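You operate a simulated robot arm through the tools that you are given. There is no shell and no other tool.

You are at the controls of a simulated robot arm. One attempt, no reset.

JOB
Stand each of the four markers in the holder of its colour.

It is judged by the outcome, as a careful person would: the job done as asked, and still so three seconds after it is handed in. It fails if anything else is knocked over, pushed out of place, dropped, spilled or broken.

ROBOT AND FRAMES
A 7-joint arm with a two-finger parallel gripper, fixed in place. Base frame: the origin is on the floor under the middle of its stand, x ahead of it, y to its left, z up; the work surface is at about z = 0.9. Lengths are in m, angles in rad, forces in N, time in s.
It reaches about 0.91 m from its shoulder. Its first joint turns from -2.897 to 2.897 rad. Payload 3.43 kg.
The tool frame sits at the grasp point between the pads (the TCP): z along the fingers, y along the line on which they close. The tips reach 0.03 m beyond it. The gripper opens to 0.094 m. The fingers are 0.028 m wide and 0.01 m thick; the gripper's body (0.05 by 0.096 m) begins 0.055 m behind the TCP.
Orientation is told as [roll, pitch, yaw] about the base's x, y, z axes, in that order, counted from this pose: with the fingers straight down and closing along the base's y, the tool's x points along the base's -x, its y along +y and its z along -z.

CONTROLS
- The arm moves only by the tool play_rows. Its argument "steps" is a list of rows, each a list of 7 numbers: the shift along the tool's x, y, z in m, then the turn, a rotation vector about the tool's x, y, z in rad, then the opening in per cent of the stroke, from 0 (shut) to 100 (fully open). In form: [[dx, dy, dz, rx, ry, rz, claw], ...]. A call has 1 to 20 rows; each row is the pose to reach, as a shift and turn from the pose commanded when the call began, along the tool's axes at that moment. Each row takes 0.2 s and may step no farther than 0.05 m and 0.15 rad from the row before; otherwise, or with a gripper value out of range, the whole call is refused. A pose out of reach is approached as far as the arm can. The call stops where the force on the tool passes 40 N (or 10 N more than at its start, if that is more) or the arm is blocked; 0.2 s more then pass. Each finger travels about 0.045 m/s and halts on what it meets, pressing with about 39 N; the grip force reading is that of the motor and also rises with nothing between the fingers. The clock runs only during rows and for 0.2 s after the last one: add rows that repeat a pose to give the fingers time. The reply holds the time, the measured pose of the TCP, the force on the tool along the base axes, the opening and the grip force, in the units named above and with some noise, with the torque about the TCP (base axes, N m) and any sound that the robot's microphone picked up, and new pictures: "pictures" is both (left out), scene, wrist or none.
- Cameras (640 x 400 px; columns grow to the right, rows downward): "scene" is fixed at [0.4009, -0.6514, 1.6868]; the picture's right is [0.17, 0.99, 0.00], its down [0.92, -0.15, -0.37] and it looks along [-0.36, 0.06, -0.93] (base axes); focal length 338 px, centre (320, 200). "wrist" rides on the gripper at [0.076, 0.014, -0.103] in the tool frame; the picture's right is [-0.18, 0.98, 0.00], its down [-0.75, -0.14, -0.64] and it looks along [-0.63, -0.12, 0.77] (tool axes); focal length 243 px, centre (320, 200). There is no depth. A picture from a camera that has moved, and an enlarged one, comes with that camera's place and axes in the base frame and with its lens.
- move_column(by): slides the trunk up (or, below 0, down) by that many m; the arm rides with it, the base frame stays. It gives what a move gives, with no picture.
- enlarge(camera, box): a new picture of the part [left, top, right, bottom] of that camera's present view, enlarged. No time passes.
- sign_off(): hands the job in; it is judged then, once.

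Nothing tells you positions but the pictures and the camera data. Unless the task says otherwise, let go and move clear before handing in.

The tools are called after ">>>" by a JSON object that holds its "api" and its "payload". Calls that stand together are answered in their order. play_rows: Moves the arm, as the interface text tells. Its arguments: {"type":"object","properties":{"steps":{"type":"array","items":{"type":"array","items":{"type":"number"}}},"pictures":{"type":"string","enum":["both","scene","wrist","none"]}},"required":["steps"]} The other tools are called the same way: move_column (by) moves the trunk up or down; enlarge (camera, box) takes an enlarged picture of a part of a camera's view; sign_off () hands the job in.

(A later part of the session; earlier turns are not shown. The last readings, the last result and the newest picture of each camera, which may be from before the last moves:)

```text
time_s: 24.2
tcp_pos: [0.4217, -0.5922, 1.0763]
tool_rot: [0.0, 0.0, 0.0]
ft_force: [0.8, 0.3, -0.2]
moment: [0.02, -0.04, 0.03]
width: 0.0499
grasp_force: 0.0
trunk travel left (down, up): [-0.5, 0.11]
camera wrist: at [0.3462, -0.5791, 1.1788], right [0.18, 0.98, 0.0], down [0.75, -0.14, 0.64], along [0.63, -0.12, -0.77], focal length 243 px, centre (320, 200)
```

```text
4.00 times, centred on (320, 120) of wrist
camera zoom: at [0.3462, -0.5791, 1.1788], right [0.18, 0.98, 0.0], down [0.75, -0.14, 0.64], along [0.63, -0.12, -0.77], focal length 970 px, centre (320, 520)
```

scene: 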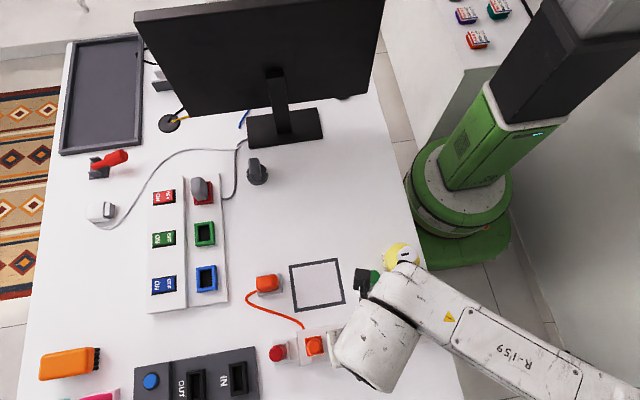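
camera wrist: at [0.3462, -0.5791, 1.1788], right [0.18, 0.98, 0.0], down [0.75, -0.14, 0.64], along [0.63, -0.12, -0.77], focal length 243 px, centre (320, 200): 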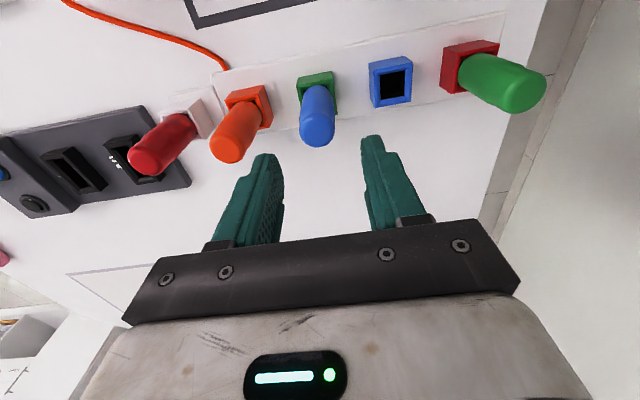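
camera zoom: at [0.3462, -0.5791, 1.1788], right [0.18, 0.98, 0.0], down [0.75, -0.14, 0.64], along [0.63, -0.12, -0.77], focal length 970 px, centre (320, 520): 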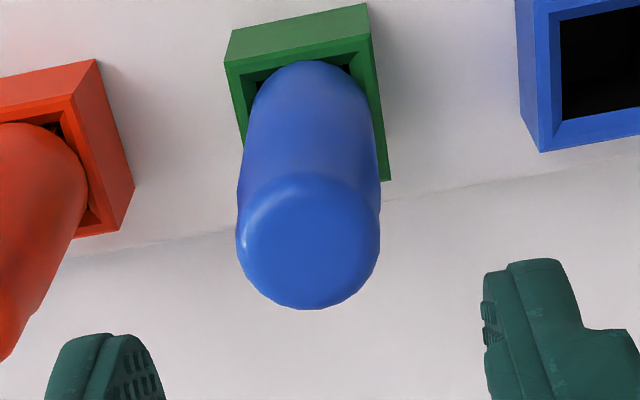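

>>> {"api": "play_rows", "payload": {"steps": [[0, -0.002, 0.015, 0, 0, 0, 53], [0, -0.002, 0.035, 0, 0, 0, 53], [0, -0.002, 0.055, 0, 0, 0, 53], [0, -0.002, 0.075, 0, 0, 0, 53], [0, -0.002, 0.09, 0, 0, 0, 53], [0, -0.002, 0.095, 0, 0, 0, 53], [0, -0.002, 0.095, 0, 0, 0, 53]], "pictures": "wrist"}}

>>> {"api": "enlarge", "payload": {"camera": "wrist", "box": [240, 70, 400, 240]}}

```text
time_s: 25.8
tcp_pos: [0.4206, -0.5969, 0.98]
tool_rot: [0.0, 0.0, 0.0]
ft_force: [-0.1, 0.1, -0.8]
moment: [0.02, 0.01, 0.0]
width: 0.0497
grasp_force: 0.1
trunk travel left (down, up): [-0.5, 0.11]
camera wrist: at [0.3455, -0.5824, 1.0839], right [0.18, 0.98, 0.0], down [0.75, -0.14, 0.64], along [0.63, -0.12, -0.77], focal length 243 px, centre (320, 200)
```

wrist: 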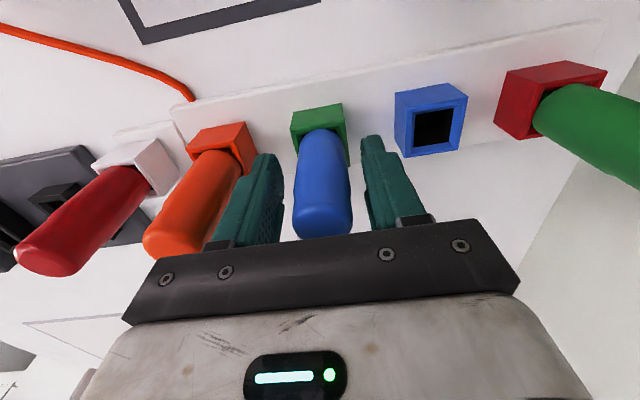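

```text
2.35 times, centred on (320, 155) of wrist
camera zoom: at [0.3455, -0.5824, 1.0839], right [0.18, 0.98, 0.0], down [0.75, -0.14, 0.64], along [0.63, -0.12, -0.77], focal length 571 px, centre (320, 306)
```

zoom: 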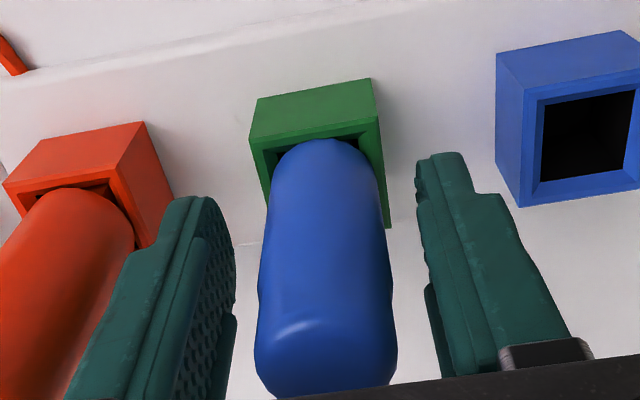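

>>> {"api": "play_rows", "payload": {"steps": [[0, 0.0016, 0, 0, 0, 0, 53], [0, 0.0016, 0, 0, 0, 0, 35], [0, 0.0016, 0, 0, 0, 0, 20], [0, 0.0016, 0, 0, 0, 0, 10], [0, 0.0016, 0, 0, 0, 0, 5], [0, 0.0016, 0, 0, 0, 0, 5]], "pictures": "none"}}

```text
time_s: 27.2
tcp_pos: [0.4219, -0.5952, 0.9806]
tool_rot: [-0.002, 0.0, 0.0]
ft_force: [-0.2, -2.0, 0.5]
moment: [0.04, 0.03, 0.01]
width: 0.0276
grasp_force: 39.3
trunk travel left (down, up): [-0.5, 0.11]
```

Blue is gripped with almost no side load. I'm lifting straight up until the peg is clear and moving 0.070 m to above the blue holder.

>>> {"api": "play_rows", "payload": {"steps": [[0, 0, -0.006, 0, 0, 0, 5], [0, 0, -0.015, 0, 0, 0, 5], [0, 0, -0.027, 0, 0, 0, 5], [0, 0, -0.04, 0, 0, 0, 5], [0, 0, -0.055, 0, 0, 0, 5], [0, 0.02, -0.055, 0, 0, 0, 5], [0, 0.045, -0.055, 0, 0, 0, 5], [0, 0.065, -0.055, 0, 0, 0, 5], [0, 0.07, -0.055, 0, 0, 0, 5], [0, 0.07, -0.04, 0, 0, 0, 5], [0, 0.07, -0.04, 0, 0, 0, 5]], "pictures": "wrist"}}

>>> {"api": "enlarge", "payload": {"camera": "wrist", "box": [280, 80, 360, 130]}}

>>> {"api": "enlarge", "payload": {"camera": "wrist", "box": [260, 110, 380, 245]}}

```text
time_s: 29.6
tcp_pos: [0.4212, -0.5246, 1.0208]
tool_rot: [0.0, 0.0, 0.002]
ft_force: [0.2, 0.3, 0.0]
moment: [0.02, -0.03, 0.04]
width: 0.0272
grasp_force: 38.9
trunk travel left (down, up): [-0.5, 0.11]
camera wrist: at [0.3456, -0.5113, 1.1244], right [0.18, 0.98, 0.0], down [0.75, -0.14, 0.64], along [0.63, -0.12, -0.77], focal length 243 px, centre (320, 200)
```

wrist: 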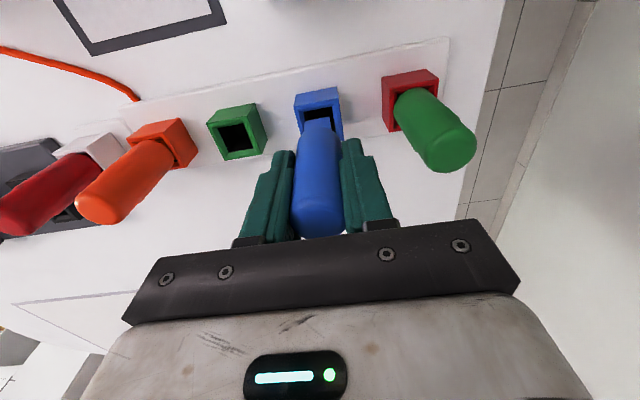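

```text
8.00 times, centred on (320, 105) of wrist
camera zoom: at [0.3456, -0.5113, 1.1244], right [0.18, 0.98, 0.0], down [0.75, -0.14, 0.64], along [0.63, -0.12, -0.77], focal length 1941 px, centre (320, 960)
```

zoom: 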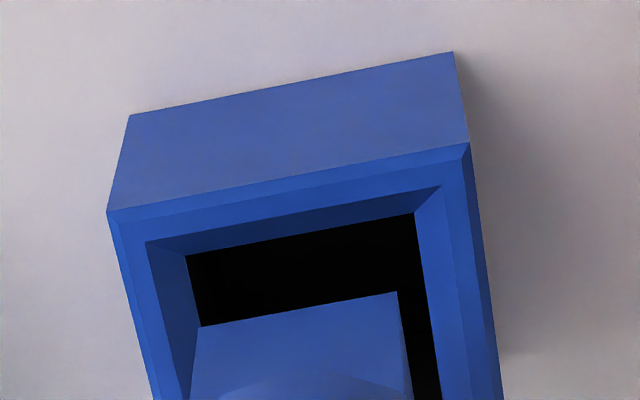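

```text
2.96 times, centred on (320, 178) of wrist
camera zoom: at [0.3456, -0.5113, 1.1244], right [0.18, 0.98, 0.0], down [0.75, -0.14, 0.64], along [0.63, -0.12, -0.77], focal length 719 px, centre (320, 267)
```

zoom: 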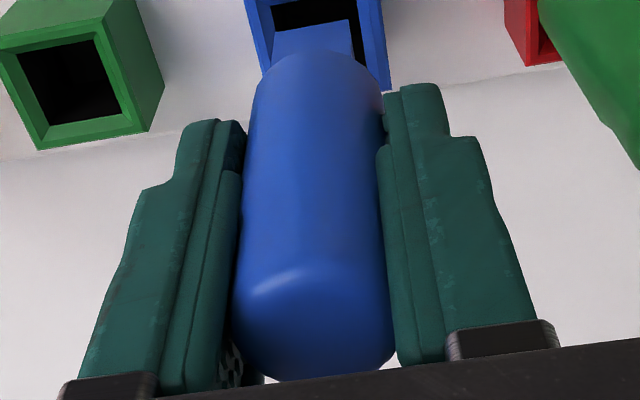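

The peg is within half a millimetre of the blue hole's centre. I'm lowering to the hole mouth for a check.

>>> {"api": "play_rows", "payload": {"steps": [[-0.0003, 0.0006, 0.004, 0, 0, 0, 5], [-0.0003, 0.0006, 0.008, 0, 0, 0, 5], [-0.0003, 0.0006, 0.012, 0, 0, 0, 5], [-0.0003, 0.0006, 0.012, 0, 0, 0, 5]], "pictures": "wrist"}}

>>> {"api": "enlarge", "payload": {"camera": "wrist", "box": [280, 80, 360, 130]}}

```text
time_s: 30.6
tcp_pos: [0.423, -0.5252, 1.0097]
tool_rot: [0.0, 0.0, 0.0]
ft_force: [-0.8, -0.2, 0.4]
moment: [-0.03, 0.0, -0.02]
width: 0.0273
grasp_force: 38.7
trunk travel left (down, up): [-0.5, 0.11]
camera wrist: at [0.347, -0.5105, 1.1125], right [0.18, 0.98, 0.0], down [0.75, -0.14, 0.64], along [0.63, -0.12, -0.77], focal length 243 px, centre (320, 200)
```

wrist: 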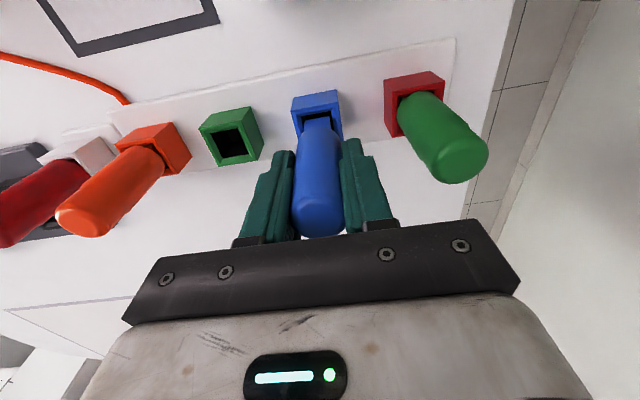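

```text
8.00 times, centred on (320, 105) of wrist
camera zoom: at [0.347, -0.5105, 1.1125], right [0.18, 0.98, 0.0], down [0.75, -0.14, 0.64], along [0.63, -0.12, -0.77], focal length 1941 px, centre (320, 960)
```

zoom: 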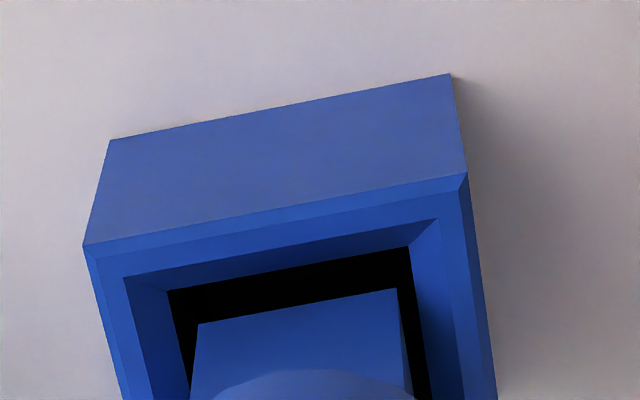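

>>> {"api": "play_rows", "payload": {"steps": [[0.0007, -0.0005, 0.004, 0, 0, 0, 5], [0.0007, -0.0005, 0.009, 0, 0, 0, 5], [0.0007, -0.0005, 0.014, 0, 0, 0, 5], [0.0007, -0.0005, 0.018, 0, 0, 0, 5], [0.0007, -0.0005, 0.018, 0, 0, 0, 5]], "pictures": "wrist"}}

>>> {"api": "enlarge", "payload": {"camera": "wrist", "box": [270, 70, 370, 140]}}

```text
time_s: 31.8
tcp_pos: [0.4203, -0.5251, 0.9918]
tool_rot: [-0.001, -0.001, 0.001]
ft_force: [-0.4, 0.6, -0.3]
moment: [0.02, 0.02, 0.03]
width: 0.0276
grasp_force: 38.8
trunk travel left (down, up): [-0.5, 0.11]
camera wrist: at [0.3462, -0.5108, 1.0938], right [0.18, 0.98, 0.0], down [0.75, -0.14, 0.64], along [0.63, -0.12, -0.77], focal length 243 px, centre (320, 200)
```

wrist: 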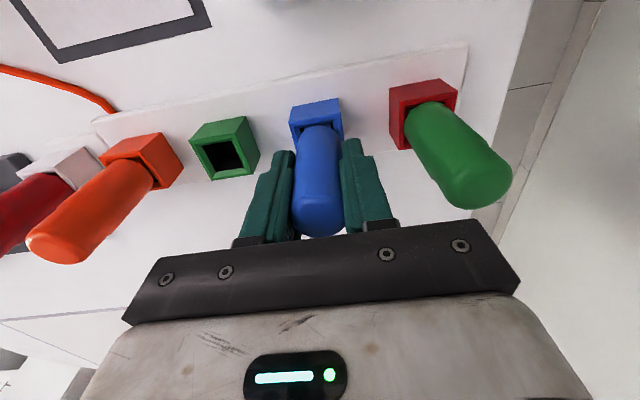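

```text
5.71 times, centred on (320, 105) of wrist
camera zoom: at [0.3462, -0.5108, 1.0938], right [0.18, 0.98, 0.0], down [0.75, -0.14, 0.64], along [0.63, -0.12, -0.77], focal length 1386 px, centre (320, 743)
```

zoom: 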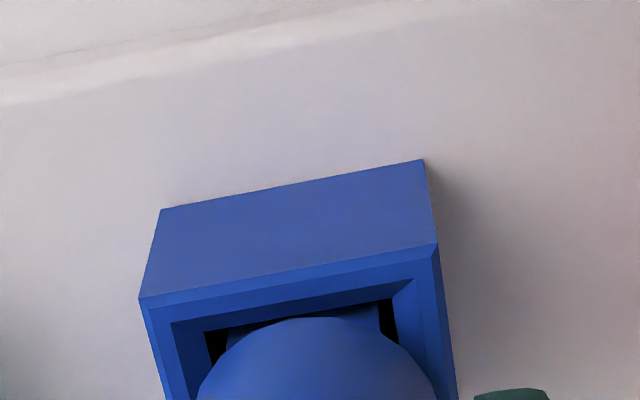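

>>> {"api": "play_rows", "payload": {"steps": [[0, 0, 0.002, 0, 0, 0, 5], [0, 0, 0.004, 0, 0, 0, 5], [0, 0, 0.0055, 0, 0, 0, 5], [0, 0, 0.0055, 0, 0, 0, 5]], "pictures": "wrist"}}

>>> {"api": "enlarge", "payload": {"camera": "wrist", "box": [270, 70, 370, 140]}}

```text
time_s: 32.8
tcp_pos: [0.4225, -0.5255, 0.987]
tool_rot: [-0.002, 0.001, -0.001]
ft_force: [0.9, 4.7, 22.2]
moment: [0.69, 0.17, 0.02]
width: 0.0273
grasp_force: 38.5
trunk travel left (down, up): [-0.5, 0.11]
camera wrist: at [0.3459, -0.5106, 1.0903], right [0.18, 0.98, 0.0], down [0.75, -0.14, 0.64], along [0.63, -0.12, -0.77], focal length 243 px, centre (320, 200)
```

wrist: 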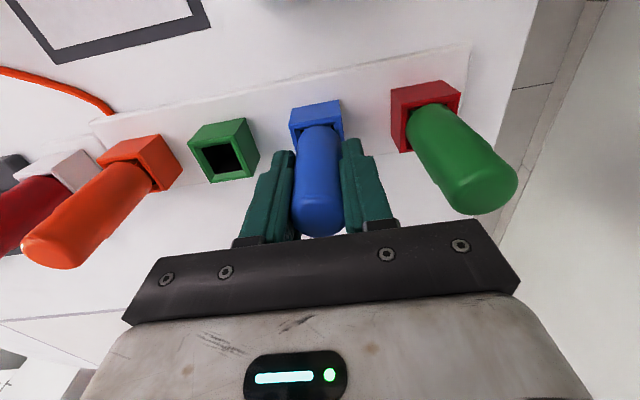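

```text
5.71 times, centred on (320, 105) of wrist
camera zoom: at [0.3459, -0.5106, 1.0903], right [0.18, 0.98, 0.0], down [0.75, -0.14, 0.64], along [0.63, -0.12, -0.77], focal length 1386 px, centre (320, 743)
```

zoom: 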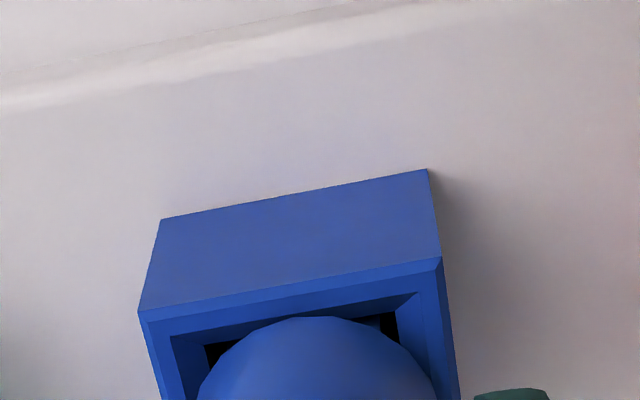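

The blue marker has bottomed out in its holder with 22 N of support. I'm easing the load and opening.

>>> {"api": "play_rows", "payload": {"steps": [[0, 0, -0.002, 0, 0, 0, 5], [0, 0, -0.002, 0, 0, 0, 35], [0, 0, -0.002, 0, 0, 0, 45], [0, 0, -0.002, 0, 0, 0, 53], [0, 0, -0.002, 0, 0, 0, 53]], "pictures": "wrist"}}

>>> {"api": "enlarge", "payload": {"camera": "wrist", "box": [240, 70, 400, 240]}}

```text
time_s: 34.0
tcp_pos: [0.4219, -0.5243, 0.988]
tool_rot: [-0.002, 0.0, 0.0]
ft_force: [1.0, 1.1, -0.8]
moment: [0.01, 0.03, 0.02]
width: 0.0497
grasp_force: 0.2
trunk travel left (down, up): [-0.5, 0.11]
camera wrist: at [0.3462, -0.5107, 1.0907], right [0.18, 0.98, 0.0], down [0.75, -0.14, 0.64], along [0.63, -0.12, -0.77], focal length 243 px, centre (320, 200)
```

wrist: 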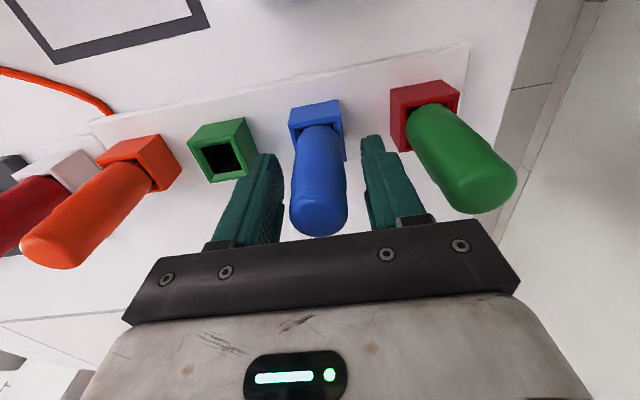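

```text
2.35 times, centred on (320, 155) of wrist
camera zoom: at [0.3462, -0.5107, 1.0907], right [0.18, 0.98, 0.0], down [0.75, -0.14, 0.64], along [0.63, -0.12, -0.77], focal length 571 px, centre (320, 306)
```

zoom: 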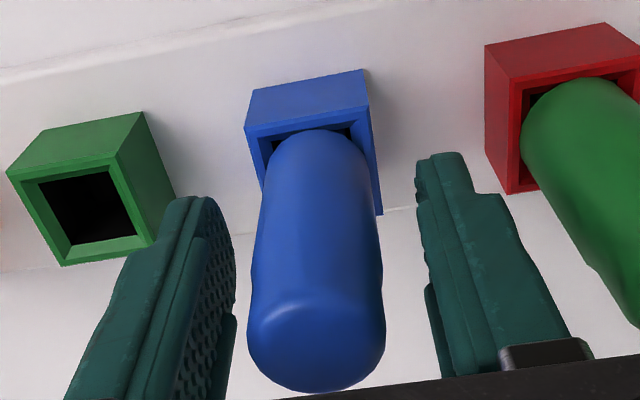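

Blue stands in its holder. Next is the green marker in the red holder at y≈-0.455; I'm rising, moving over, and checking the view, including clearance to the glue bottle behind.

>>> {"api": "play_rows", "payload": {"steps": [[0, 0, -0.025, 0, 0, 0, 53], [0, 0, -0.055, 0, 0, 0, 53], [0, 0, -0.085, 0, 0, 0, 53], [0, 0.025, -0.085, 0, 0, 0, 53], [0, 0.05, -0.085, 0, 0, 0, 53], [0, 0.069, -0.085, 0, 0, 0, 53], [0, 0.069, -0.085, 0, 0, 0, 53]], "pictures": "both"}}

>>> {"api": "enlarge", "payload": {"camera": "wrist", "box": [240, 70, 400, 170]}}

>>> {"api": "enlarge", "payload": {"camera": "scene", "box": [330, 230, 490, 340]}}

```text
time_s: 35.6
tcp_pos: [0.4237, -0.4558, 1.0723]
tool_rot: [0.001, 0.0, 0.0]
ft_force: [-0.2, -0.5, -0.4]
moment: [-0.05, 0.0, 0.0]
width: 0.0499
grasp_force: 0.0
trunk travel left (down, up): [-0.5, 0.11]
camera wrist: at [0.3477, -0.4416, 1.1753], right [0.18, 0.98, 0.0], down [0.75, -0.14, 0.64], along [0.63, -0.12, -0.77], focal length 243 px, centre (320, 200)
```

scene: 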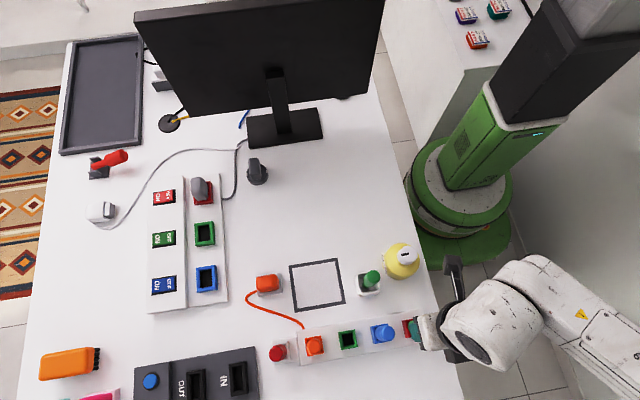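
wrist: 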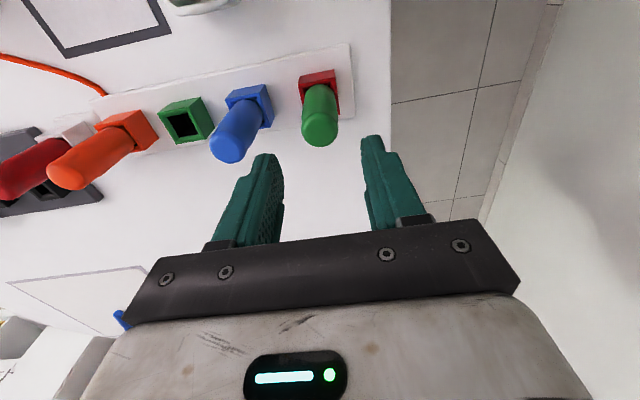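

```text
4.00 times, centred on (320, 120) of wrist
camera zoom: at [0.3477, -0.4416, 1.1753], right [0.18, 0.98, 0.0], down [0.75, -0.14, 0.64], along [0.63, -0.12, -0.77], focal length 970 px, centre (320, 520)
```

zoom: 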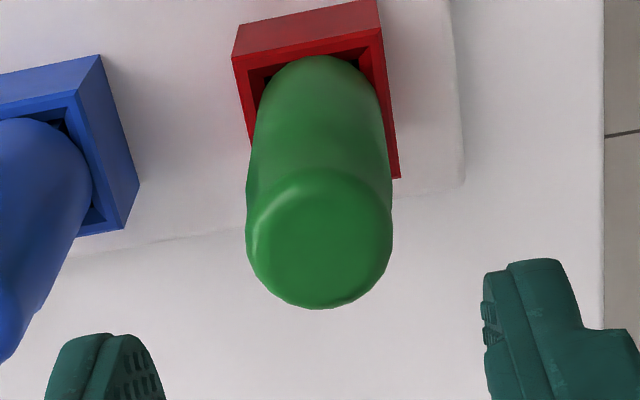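

```text
3.64 times, centred on (410, 285) of scene
camera zoom: at [0.4009, -0.6514, 1.6868], right [0.17, 0.99, 0.0], down [0.92, -0.15, -0.37], along [-0.36, 0.06, -0.93], focal length 1229 px, centre (-7, -109)
```

zoom: 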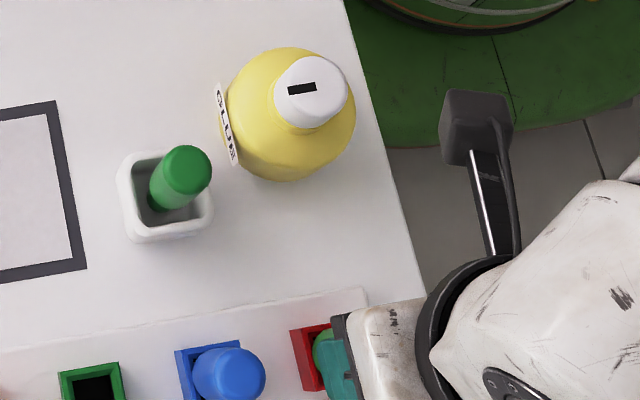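

The green marker is centred between the fingers and the camera arm is well clear of the bottle. I'm lowering around it and gripping.

>>> {"api": "play_rows", "payload": {"steps": [[0.0015, 0, 0.015, 0, 0, 0, 53], [0.0015, 0, 0.035, 0, 0, 0, 53], [0.0015, 0, 0.055, 0, 0, 0, 53], [0.0015, 0, 0.075, 0, 0, 0, 53], [0.0015, 0, 0.088, 0, 0, 0, 53], [0.0015, 0, 0.092, 0, 0, 0, 53], [0.0015, 0, 0.092, 0, 0, 0, 53]], "pictures": "wrist"}}

>>> {"api": "enlarge", "payload": {"camera": "wrist", "box": [240, 70, 400, 240]}}

```text
time_s: 37.2
tcp_pos: [0.4194, -0.4551, 0.9807]
tool_rot: [-0.001, 0.0, 0.0]
ft_force: [0.3, -0.2, 0.2]
moment: [0.01, 0.03, 0.0]
width: 0.0498
grasp_force: 0.0
trunk travel left (down, up): [-0.5, 0.11]
camera wrist: at [0.3443, -0.4412, 1.0834], right [0.18, 0.98, 0.0], down [0.75, -0.14, 0.64], along [0.63, -0.12, -0.77], focal length 243 px, centre (320, 200)
```

wrist: 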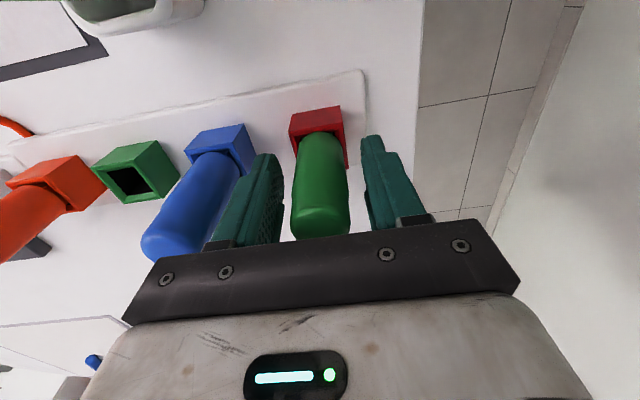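

```text
2.35 times, centred on (320, 155) of wrist
camera zoom: at [0.3443, -0.4412, 1.0834], right [0.18, 0.98, 0.0], down [0.75, -0.14, 0.64], along [0.63, -0.12, -0.77], focal length 571 px, centre (320, 306)
```

zoom: 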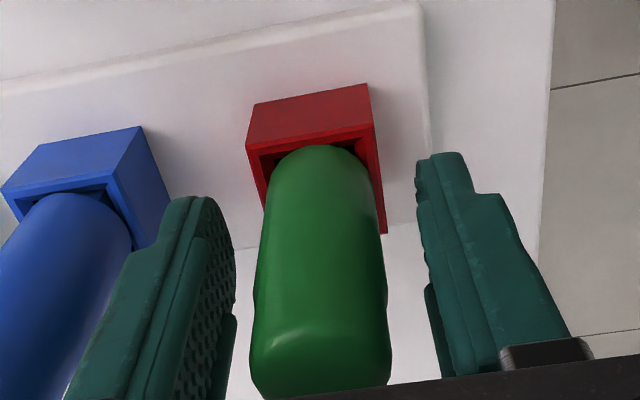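

>>> {"api": "play_rows", "payload": {"steps": [[-0.0012, 0.0004, 0, 0, 0, 0, 53], [-0.0012, 0.0004, 0, 0, 0, 0, 35], [-0.0012, 0.0004, 0, 0, 0, 0, 20], [-0.0012, 0.0004, 0, 0, 0, 0, 10], [-0.0012, 0.0004, 0, 0, 0, 0, 5], [-0.0012, 0.0004, 0, 0, 0, 0, 5]], "pictures": "wrist"}}

```text
time_s: 38.6
tcp_pos: [0.4218, -0.4567, 0.9808]
tool_rot: [-0.001, 0.001, 0.0]
ft_force: [0.3, -4.3, -1.4]
moment: [-0.21, -0.02, 0.03]
width: 0.0275
grasp_force: 38.7
trunk travel left (down, up): [-0.5, 0.11]
camera wrist: at [0.3454, -0.4409, 1.0838], right [0.18, 0.98, 0.0], down [0.75, -0.14, 0.64], along [0.63, -0.12, -0.77], focal length 243 px, centre (320, 200)
```

wrist: 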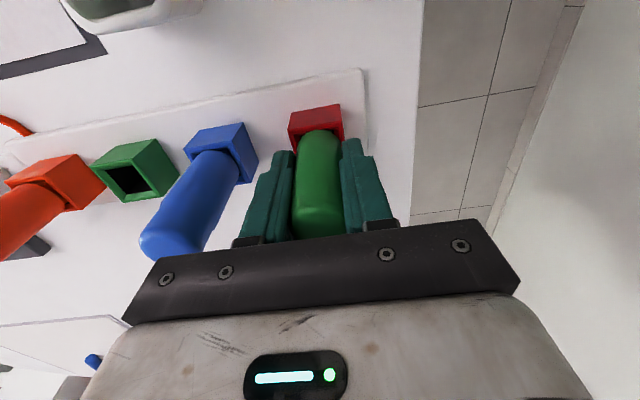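

Green is gripped. I'm lifting it high enough to clear the blue marker and moving 0.140 m to above the green holder.

>>> {"api": "play_rows", "payload": {"steps": [[0, -0.0008, -0.006, 0, 0, 0, 5], [0, -0.0008, -0.016, 0, 0, 0, 5], [0, -0.0008, -0.03, 0, 0, 0, 5], [0, -0.0008, -0.055, 0, 0, 0, 5], [0, -0.0008, -0.085, 0, 0, 0, 5], [0, -0.0008, -0.115, 0, 0, 0, 5], [0, -0.0008, -0.138, 0, 0, 0, 5], [0, -0.025, -0.138, 0, 0, 0, 5], [0, -0.055, -0.138, 0, 0, 0, 5], [0, -0.085, -0.138, 0, 0, 0, 5], [0, -0.115, -0.138, 0, 0, 0, 5], [0, -0.135, -0.138, 0, 0, 0, 5], [0, -0.1395, -0.13, 0, 0, 0, 5], [0, -0.1395, -0.105, 0, 0, 0, 5], [0, -0.1395, -0.075, 0, 0, 0, 5], [0, -0.1395, -0.05, 0, 0, 0, 5], [0, -0.1395, -0.04, 0, 0, 0, 5], [0, -0.1395, -0.04, 0, 0, 0, 5]], "pictures": "both"}}

>>> {"api": "enlarge", "payload": {"camera": "wrist", "box": [280, 80, 360, 130]}}

>>> {"api": "enlarge", "payload": {"camera": "wrist", "box": [260, 110, 380, 245]}}

```text
time_s: 42.4
tcp_pos: [0.4222, -0.5945, 1.0196]
tool_rot: [0.0, 0.001, 0.0]
ft_force: [0.4, -0.4, -0.3]
moment: [0.0, -0.02, -0.02]
width: 0.0276
grasp_force: 38.8
trunk travel left (down, up): [-0.5, 0.11]
camera wrist: at [0.3461, -0.5805, 1.1227], right [0.18, 0.98, 0.0], down [0.75, -0.14, 0.64], along [0.63, -0.12, -0.77], focal length 243 px, centre (320, 200)
```

scene: 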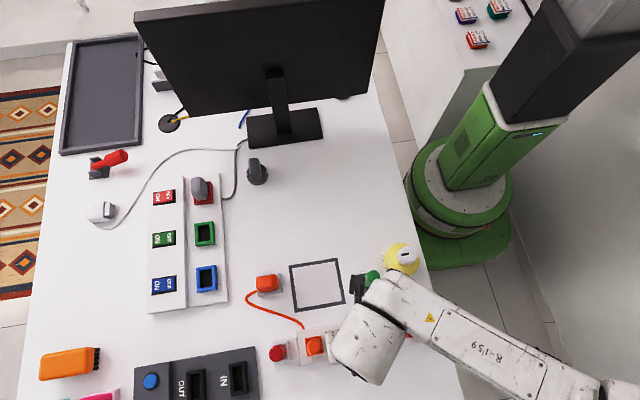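
wrist: 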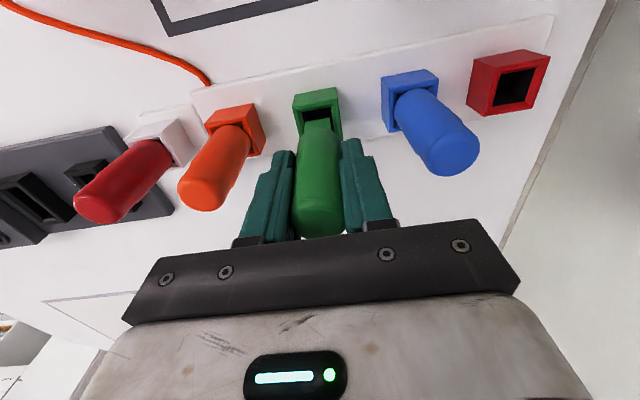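

```text
8.00 times, centred on (320, 105) of wrist
camera zoom: at [0.3461, -0.5805, 1.1227], right [0.18, 0.98, 0.0], down [0.75, -0.14, 0.64], along [0.63, -0.12, -0.77], focal length 1941 px, centre (320, 960)
```

zoom: 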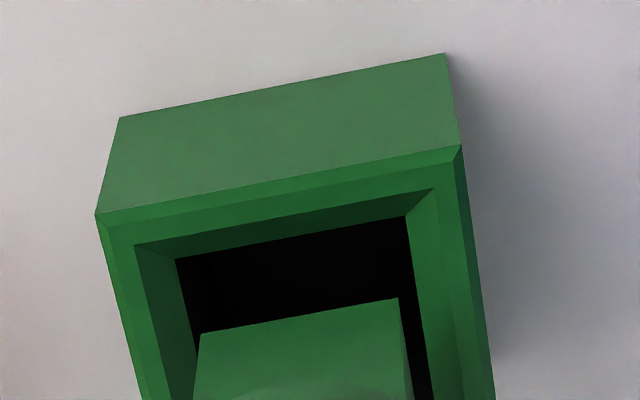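

```text
2.96 times, centred on (320, 178) of wrist
camera zoom: at [0.3461, -0.5805, 1.1227], right [0.18, 0.98, 0.0], down [0.75, -0.14, 0.64], along [0.63, -0.12, -0.77], focal length 719 px, centre (320, 267)
```

zoom: 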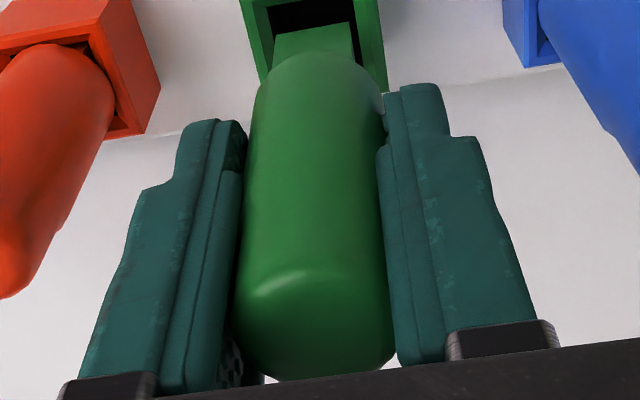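

>>> {"api": "play_rows", "payload": {"steps": [[0.0004, -0.0005, 0.004, 0, 0, 0, 5], [0.0004, -0.0005, 0.008, 0, 0, 0, 5], [0.0004, -0.0005, 0.011, 0, 0, 0, 5], [0.0004, -0.0005, 0.011, 0, 0, 0, 5]], "pictures": "wrist"}}

>>> {"api": "enlarge", "payload": {"camera": "wrist", "box": [280, 80, 360, 130]}}

```text
time_s: 43.4
tcp_pos: [0.4216, -0.5959, 1.0092]
tool_rot: [0.0, 0.001, -0.002]
ft_force: [-0.4, 0.8, -0.6]
moment: [0.01, 0.0, 0.01]
width: 0.0277
grasp_force: 38.7
trunk travel left (down, up): [-0.5, 0.11]
camera wrist: at [0.3459, -0.5811, 1.1128], right [0.18, 0.98, 0.0], down [0.75, -0.14, 0.64], along [0.63, -0.12, -0.77], focal length 243 px, centre (320, 200)
```

wrist: 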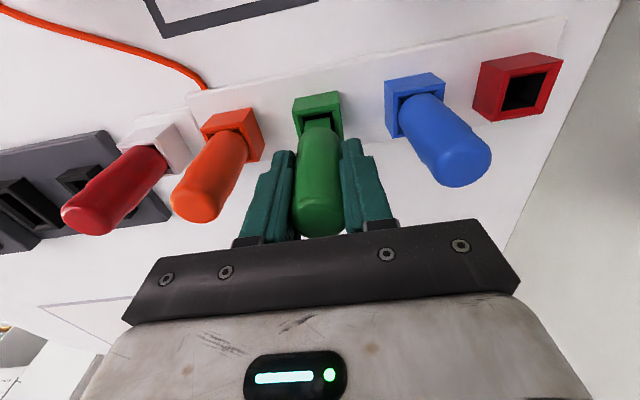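

```text
8.00 times, centred on (320, 105) of wrist
camera zoom: at [0.3459, -0.5811, 1.1128], right [0.18, 0.98, 0.0], down [0.75, -0.14, 0.64], along [0.63, -0.12, -0.77], focal length 1941 px, centre (320, 960)
```

zoom: 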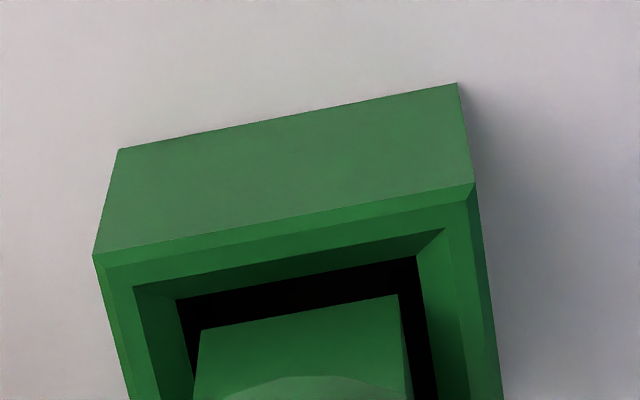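

The peg is well centred over the green hole, so I'm lowering it in.

>>> {"api": "play_rows", "payload": {"steps": [[0, 0, 0.005, 0, 0, 0, 5], [0, 0, 0.01, 0, 0, 0, 5], [0, 0, 0.015, 0, 0, 0, 5], [0, 0, 0.019, 0, 0, 0, 5], [0, 0, 0.019, 0, 0, 0, 5]], "pictures": "wrist"}}

>>> {"api": "enlarge", "payload": {"camera": "wrist", "box": [270, 70, 370, 140]}}

```text
time_s: 44.6
tcp_pos: [0.4221, -0.5962, 0.9888]
tool_rot: [0.001, 0.001, 0.001]
ft_force: [-0.3, -0.6, 0.3]
moment: [-0.05, 0.0, 0.03]
width: 0.0275
grasp_force: 39.0
trunk travel left (down, up): [-0.5, 0.11]
camera wrist: at [0.3452, -0.5818, 1.0929], right [0.18, 0.98, 0.0], down [0.75, -0.14, 0.64], along [0.63, -0.12, -0.77], focal length 243 px, centre (320, 200)
```

wrist: 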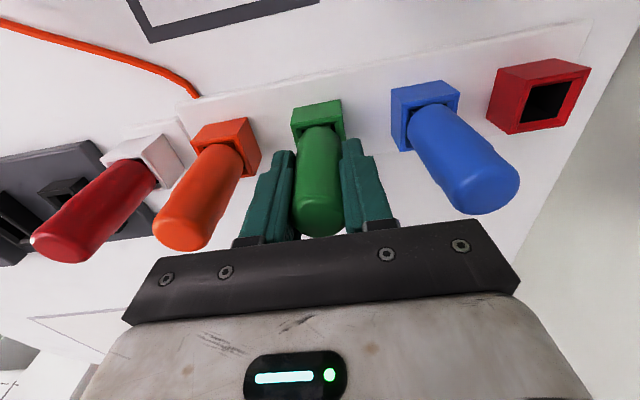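

```text
5.71 times, centred on (320, 105) of wrist
camera zoom: at [0.3452, -0.5818, 1.0929], right [0.18, 0.98, 0.0], down [0.75, -0.14, 0.64], along [0.63, -0.12, -0.77], focal length 1386 px, centre (320, 743)
```

zoom: 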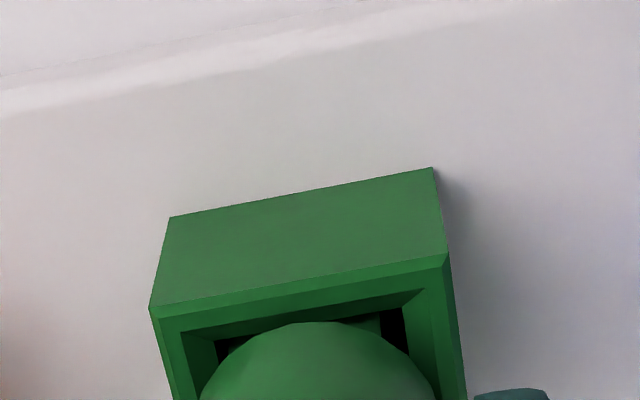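

>>> {"api": "play_rows", "payload": {"steps": [[0, 0.0005, 0.002, 0, 0, 0, 5], [0, 0.0005, 0.004, 0, 0, 0, 5], [0, 0.0005, 0.0052, 0, 0, 0, 5], [0, 0.0005, 0.0052, 0, 0, 0, 5]], "pictures": "wrist"}}

>>> {"api": "enlarge", "payload": {"camera": "wrist", "box": [270, 70, 370, 140]}}

```text
time_s: 45.6
tcp_pos: [0.4215, -0.5957, 0.9889]
tool_rot: [-0.005, 0.0, -0.001]
ft_force: [-0.3, 2.2, 27.2]
moment: [0.86, 0.13, -0.03]
width: 0.0276
grasp_force: 38.9
trunk travel left (down, up): [-0.5, 0.11]
camera wrist: at [0.3451, -0.581, 1.0909], right [0.18, 0.98, 0.0], down [0.75, -0.14, 0.64], along [0.63, -0.12, -0.77], focal length 243 px, centre (320, 200)
```

wrist: 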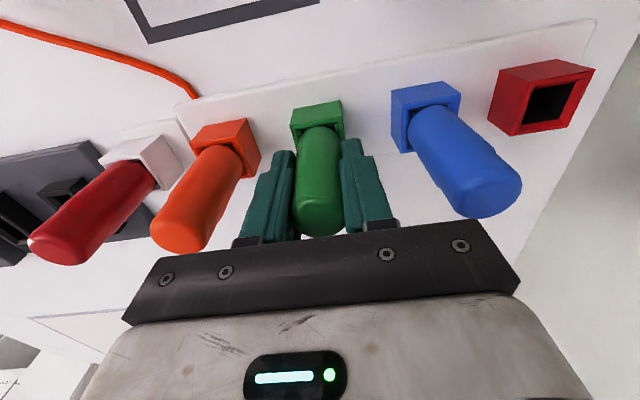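

```text
5.71 times, centred on (320, 105) of wrist
camera zoom: at [0.3451, -0.581, 1.0909], right [0.18, 0.98, 0.0], down [0.75, -0.14, 0.64], along [0.63, -0.12, -0.77], focal length 1386 px, centre (320, 743)
```

zoom: 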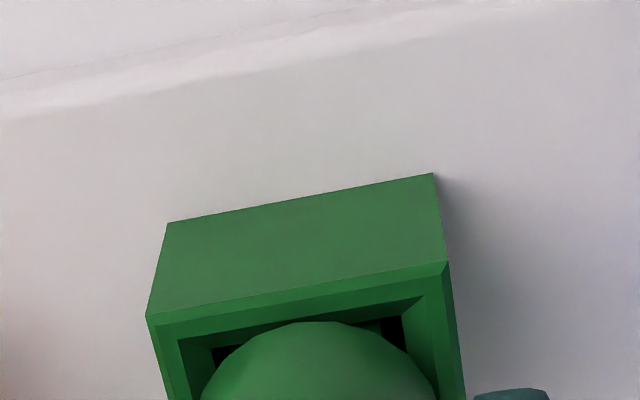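

Contact at seating height with 27 N. I'm easing up slightly and releasing so it settles.

>>> {"api": "play_rows", "payload": {"steps": [[0, 0, -0.002, 0, 0, 0, 5], [0, 0, -0.003, 0, 0, 0, 35], [0, 0, -0.003, 0, 0, 0, 45], [0, 0, -0.003, 0, 0, 0, 53], [0, 0, -0.003, 0, 0, 0, 53]], "pictures": "wrist"}}

>>> {"api": "enlarge", "payload": {"camera": "wrist", "box": [240, 70, 400, 240]}}

```text
time_s: 46.8
tcp_pos: [0.4218, -0.5949, 0.9891]
tool_rot: [-0.002, 0.0, -0.001]
ft_force: [0.2, -0.2, -0.2]
moment: [-0.01, 0.0, -0.03]
width: 0.0497
grasp_force: 0.1
trunk travel left (down, up): [-0.5, 0.11]
camera wrist: at [0.3453, -0.5806, 1.0916], right [0.18, 0.98, 0.0], down [0.75, -0.14, 0.64], along [0.63, -0.12, -0.77], focal length 243 px, centre (320, 200)
```

wrist: 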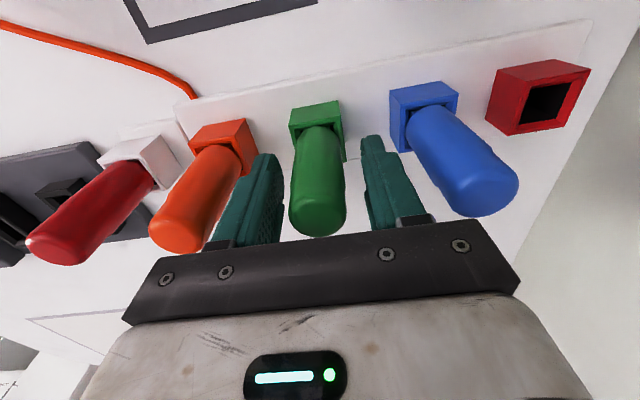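

```text
2.35 times, centred on (320, 155) of wrist
camera zoom: at [0.3453, -0.5806, 1.0916], right [0.18, 0.98, 0.0], down [0.75, -0.14, 0.64], along [0.63, -0.12, -0.77], focal length 571 px, centre (320, 306)
```

zoom: 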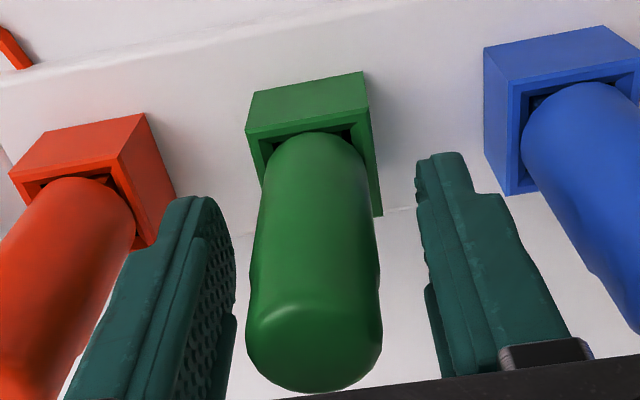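

Green is in place. The last one is the red marker in the white spare holder at y≈-0.735, so I'm rising, moving over and checking.

>>> {"api": "play_rows", "payload": {"steps": [[0, 0, -0.025, 0, 0, 0, 53], [0, 0, -0.055, 0, 0, 0, 53], [0, 0, -0.087, 0, 0, 0, 53], [0, -0.025, -0.087, 0, 0, 0, 53], [0, -0.055, -0.087, 0, 0, 0, 53], [0, -0.085, -0.087, 0, 0, 0, 53], [0, -0.115, -0.087, 0, 0, 0, 53], [0, -0.139, -0.087, 0, 0, 0, 53], [0, -0.139, -0.087, 0, 0, 0, 53]], "pictures": "both"}}

>>> {"api": "enlarge", "payload": {"camera": "wrist", "box": [240, 70, 400, 170]}}

```text
time_s: 48.8
tcp_pos: [0.4164, -0.7105, 1.0737]
tool_rot: [0.0, -0.001, -0.002]
ft_force: [0.6, 0.0, 0.2]
moment: [0.03, 0.0, 0.0]
width: 0.0499
grasp_force: 0.1
out of reach, approached as far as the arm can: row 8, 9
trunk travel left (down, up): [-0.5, 0.11]
camera wrist: at [0.3418, -0.6962, 1.177], right [0.19, 0.98, 0.0], down [0.75, -0.14, 0.64], along [0.63, -0.12, -0.77], focal length 243 px, centre (320, 200)
```

scene: 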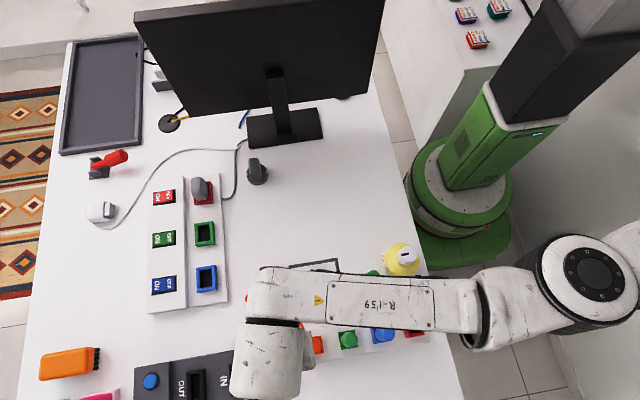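
wrist: 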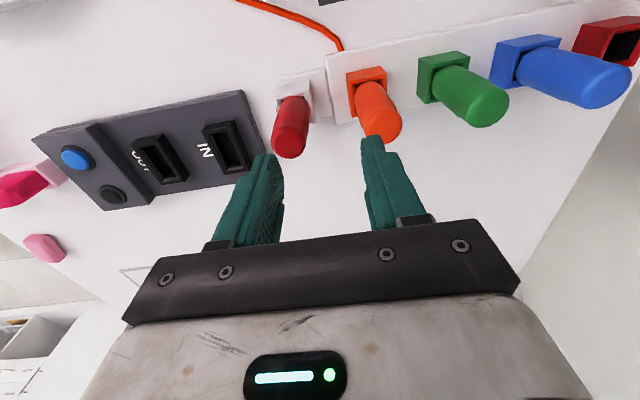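

```text
4.00 times, centred on (320, 120) of wrist
camera zoom: at [0.3418, -0.6962, 1.177], right [0.19, 0.98, 0.0], down [0.75, -0.14, 0.64], along [0.63, -0.12, -0.77], focal length 970 px, centre (320, 520)
```

zoom: 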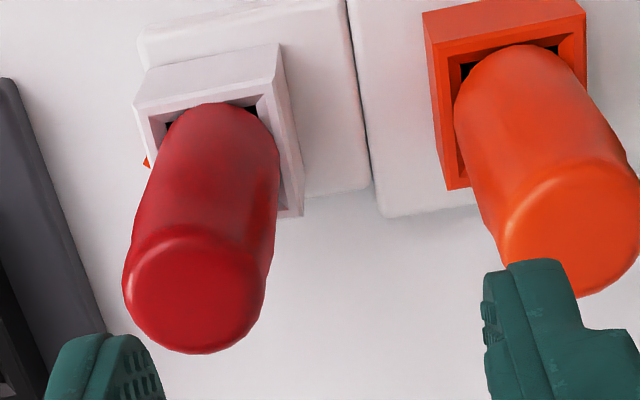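

At yaw 0 the arm cannot quite reach the red marker. Turning the gripper about 30° shortens the reach its wrist needs, and the marker is round, so I'll turn it here at a safe height and retry.

>>> {"api": "play_rows", "payload": {"steps": [[0, 0.02, 0, 0, 0, 0.1, 53], [0, 0.03, 0, 0, 0, 0.21, 53], [0, 0.03, 0, 0, 0, 0.32, 53], [0, 0.03, 0, 0, 0, 0.43, 53], [0, 0.025, 0, 0, 0, 0.524, 53], [0, 0.012, 0, 0, 0, 0.524, 53], [0, 0, 0, 0, 0, 0.524, 53], [0, 0, 0, 0, 0, 0.524, 53]], "pictures": "both"}}

>>> {"api": "enlarge", "payload": {"camera": "wrist", "box": [240, 70, 400, 170]}}

```text
time_s: 50.6
tcp_pos: [0.4191, -0.7121, 1.0763]
tool_rot: [-0.002, -0.001, -0.527]
ft_force: [0.2, 0.3, -0.2]
moment: [0.04, -0.03, 0.03]
width: 0.0496
grasp_force: 0.1
trunk travel left (down, up): [-0.5, 0.11]
camera wrist: at [0.3608, -0.6613, 1.1791], right [0.65, 0.76, 0.0], down [0.58, -0.5, 0.64], along [0.49, -0.42, -0.77], focal length 243 px, centre (320, 200)
```

scene: 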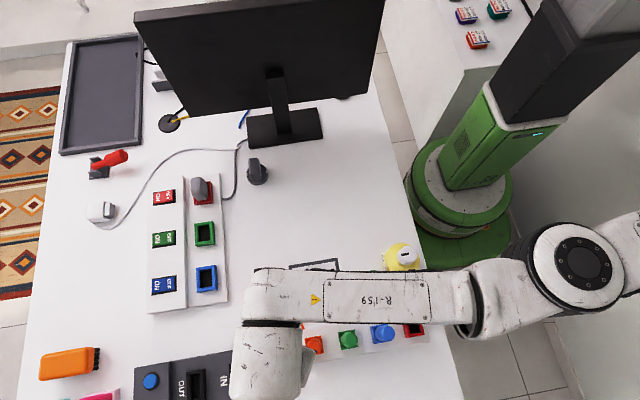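
wrist: 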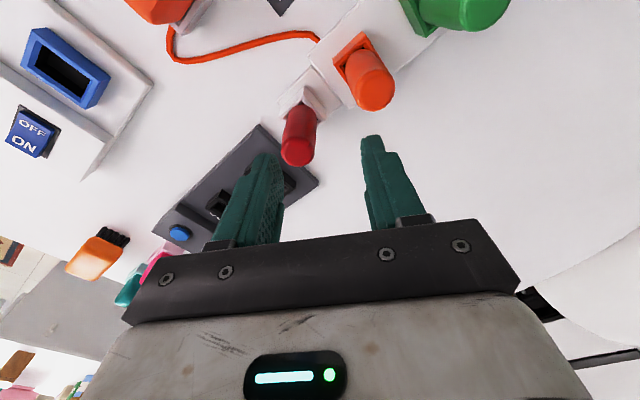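

```text
4.00 times, centred on (320, 120) of wrist
camera zoom: at [0.3608, -0.6613, 1.1791], right [0.65, 0.76, 0.0], down [0.58, -0.5, 0.64], along [0.49, -0.42, -0.77], focal length 970 px, centre (320, 520)
```

zoom: 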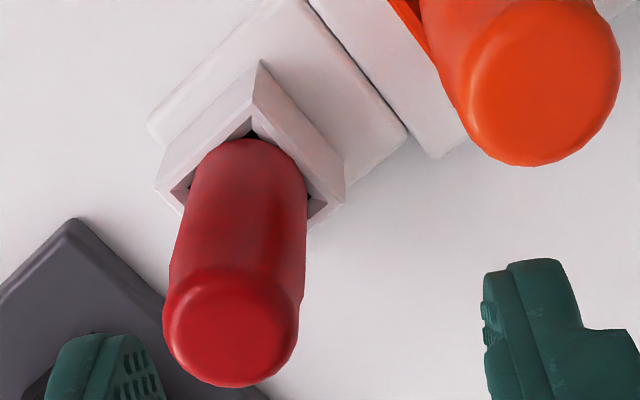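

>>> {"api": "enlarge", "payload": {"camera": "scene", "box": [220, 190, 640, 400]}}

```text
1.52 times, centred on (430, 295) of scene
camera zoom: at [0.4009, -0.6514, 1.6868], right [0.17, 0.99, 0.0], down [0.92, -0.15, -0.37], along [-0.36, 0.06, -0.93], focal length 515 px, centre (152, 55)
```

zoom: 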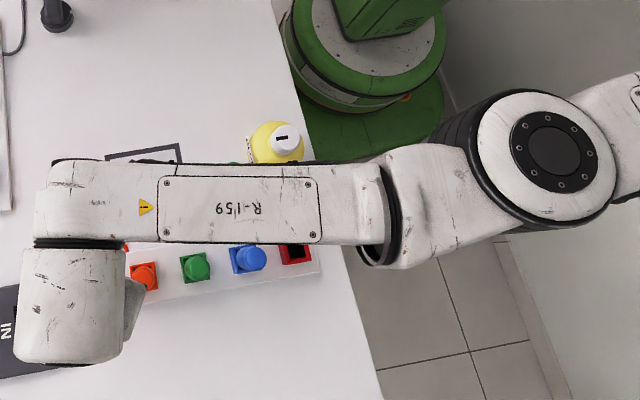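

The gripper is turned −30° and the pose was accepted; the red marker's axis is at about (0.421, −0.735). I'm trying to move the remaining 2.4 cm over it.

>>> {"api": "play_rows", "payload": {"steps": [[-0.0063, -0.01, 0, 0, 0, 0, 53], [-0.0127, -0.0198, 0, 0, 0, 0, 53], [-0.0127, -0.0198, 0, 0, 0, 0, 53]], "pictures": "both"}}

```text
time_s: 51.4
tcp_pos: [0.4195, -0.7117, 1.0764]
tool_rot: [0.001, 0.0, -0.524]
ft_force: [0.2, -0.2, -0.2]
moment: [-0.04, 0.03, -0.04]
width: 0.0497
grasp_force: 0.0
out of reach, approached as far as the arm can: row 1, 2, 3
trunk travel left (down, up): [-0.5, 0.11]
camera wrist: at [0.3608, -0.6614, 1.1792], right [0.65, 0.76, 0.0], down [0.58, -0.5, 0.64], along [0.49, -0.42, -0.77], focal length 243 px, centre (320, 200)
```

scene: 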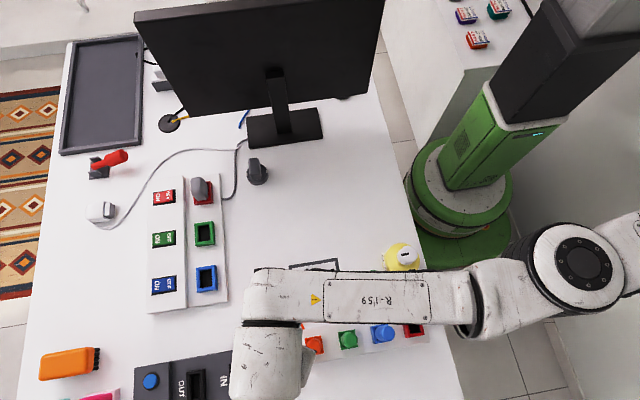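
wrist: 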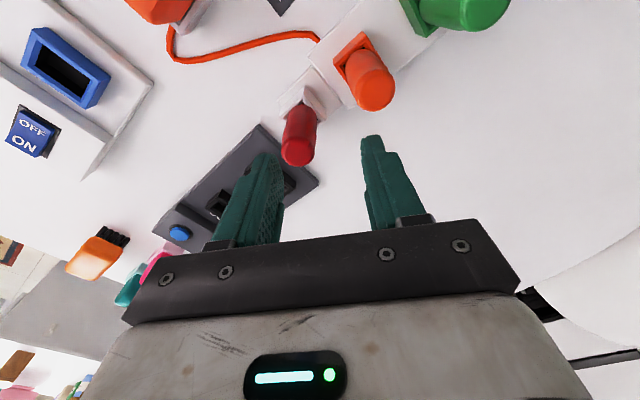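

It still stops 2.4 cm short regardless of yaw. I'll test whether the limit depends on height: go up 10 cm and try again there, which tells me which way to move the trunk.

>>> {"api": "play_rows", "payload": {"steps": [[0, 0, -0.03, 0, 0, 0, 53], [0, 0, -0.06, 0, 0, 0, 53], [0, 0, -0.09, 0, 0, 0, 53], [0, 0, -0.11, 0, 0, 0, 53], [-0.0063, -0.01, -0.11, 0, 0, 0, 53], [-0.0127, -0.0198, -0.11, 0, 0, 0, 53], [-0.0127, -0.0198, -0.11, 0, 0, 0, 53]], "pictures": "scene"}}

```text
time_s: 53.0
tcp_pos: [0.4199, -0.706, 1.1848]
tool_rot: [0.0, -0.001, -0.524]
ft_force: [0.7, 0.1, 0.0]
moment: [0.0, -0.01, -0.03]
width: 0.0497
grasp_force: 0.1
out of reach, approached as far as the arm can: row 3, 4, 5, 6, 7
trunk travel left (down, up): [-0.5, 0.11]
```

scene: 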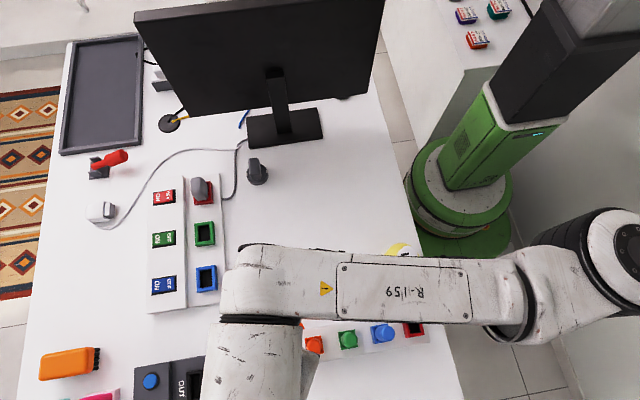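

The limit is the stretched arm itself, best near this height, so the trunk won't help. A gripper turned 90° (closing along x) and tilted with its fingers leaning outward gains a few centimetres while its pads stay parallel to the marker. I'm backing off to a roomy spot and turning the gripper first.

>>> {"api": "play_rows", "payload": {"steps": [[0.02, 0.035, 0, 0, 0, -0.14, 53], [0.04, 0.0693, 0, 0, 0, -0.28, 53], [0.04, 0.0693, 0, 0, 0, -0.42, 53], [0.04, 0.0693, 0, 0, 0, -0.56, 53], [0.04, 0.0693, 0, 0, 0, -0.7, 53], [0.04, 0.0693, 0, 0, 0, -0.84, 53], [0.04, 0.0693, 0, 0, 0, -0.98, 53], [0.04, 0.0693, 0, 0, 0, -1.12, 53], [0.04, 0.0693, 0, 0, 0, -1.26, 53], [0.04, 0.0693, 0, 0, 0, -1.4, 53], [0.04, 0.0693, 0, 0, 0, -1.54, 53], [0.04, 0.0693, 0, 0, 0, -1.68, 53], [0.04, 0.0693, 0, 0, 0, -1.82, 53], [0.04, 0.0693, 0, 0, 0, -1.96, 53], [0.04, 0.0693, 0, 0, 0, -2.095, 53], [0.04, 0.0693, 0, 0, 0, -2.095, 53]], "pictures": "both"}}

```text
time_s: 56.4
tcp_pos: [0.4201, -0.6249, 1.184]
tool_rot: [0.0, 0.0, 1.573]
ft_force: [-0.7, -0.7, -0.8]
moment: [0.04, -0.05, 0.0]
width: 0.0497
grasp_force: 0.1
trunk travel left (down, up): [-0.5, 0.11]
camera wrist: at [0.4052, -0.7014, 1.2877], right [-0.98, 0.18, 0.0], down [0.14, 0.75, 0.64], along [0.12, 0.63, -0.77], focal length 243 px, centre (320, 200)
```

scene: 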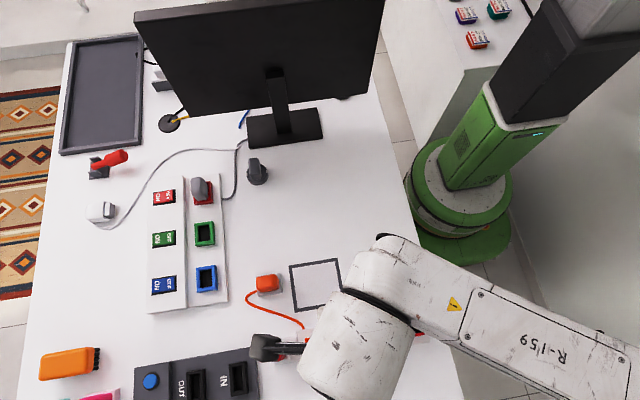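
wrist: 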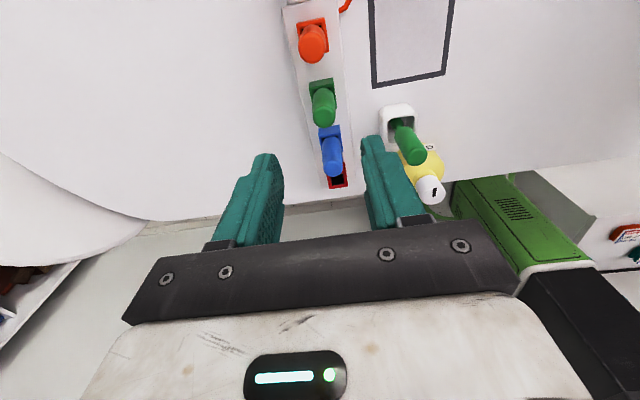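

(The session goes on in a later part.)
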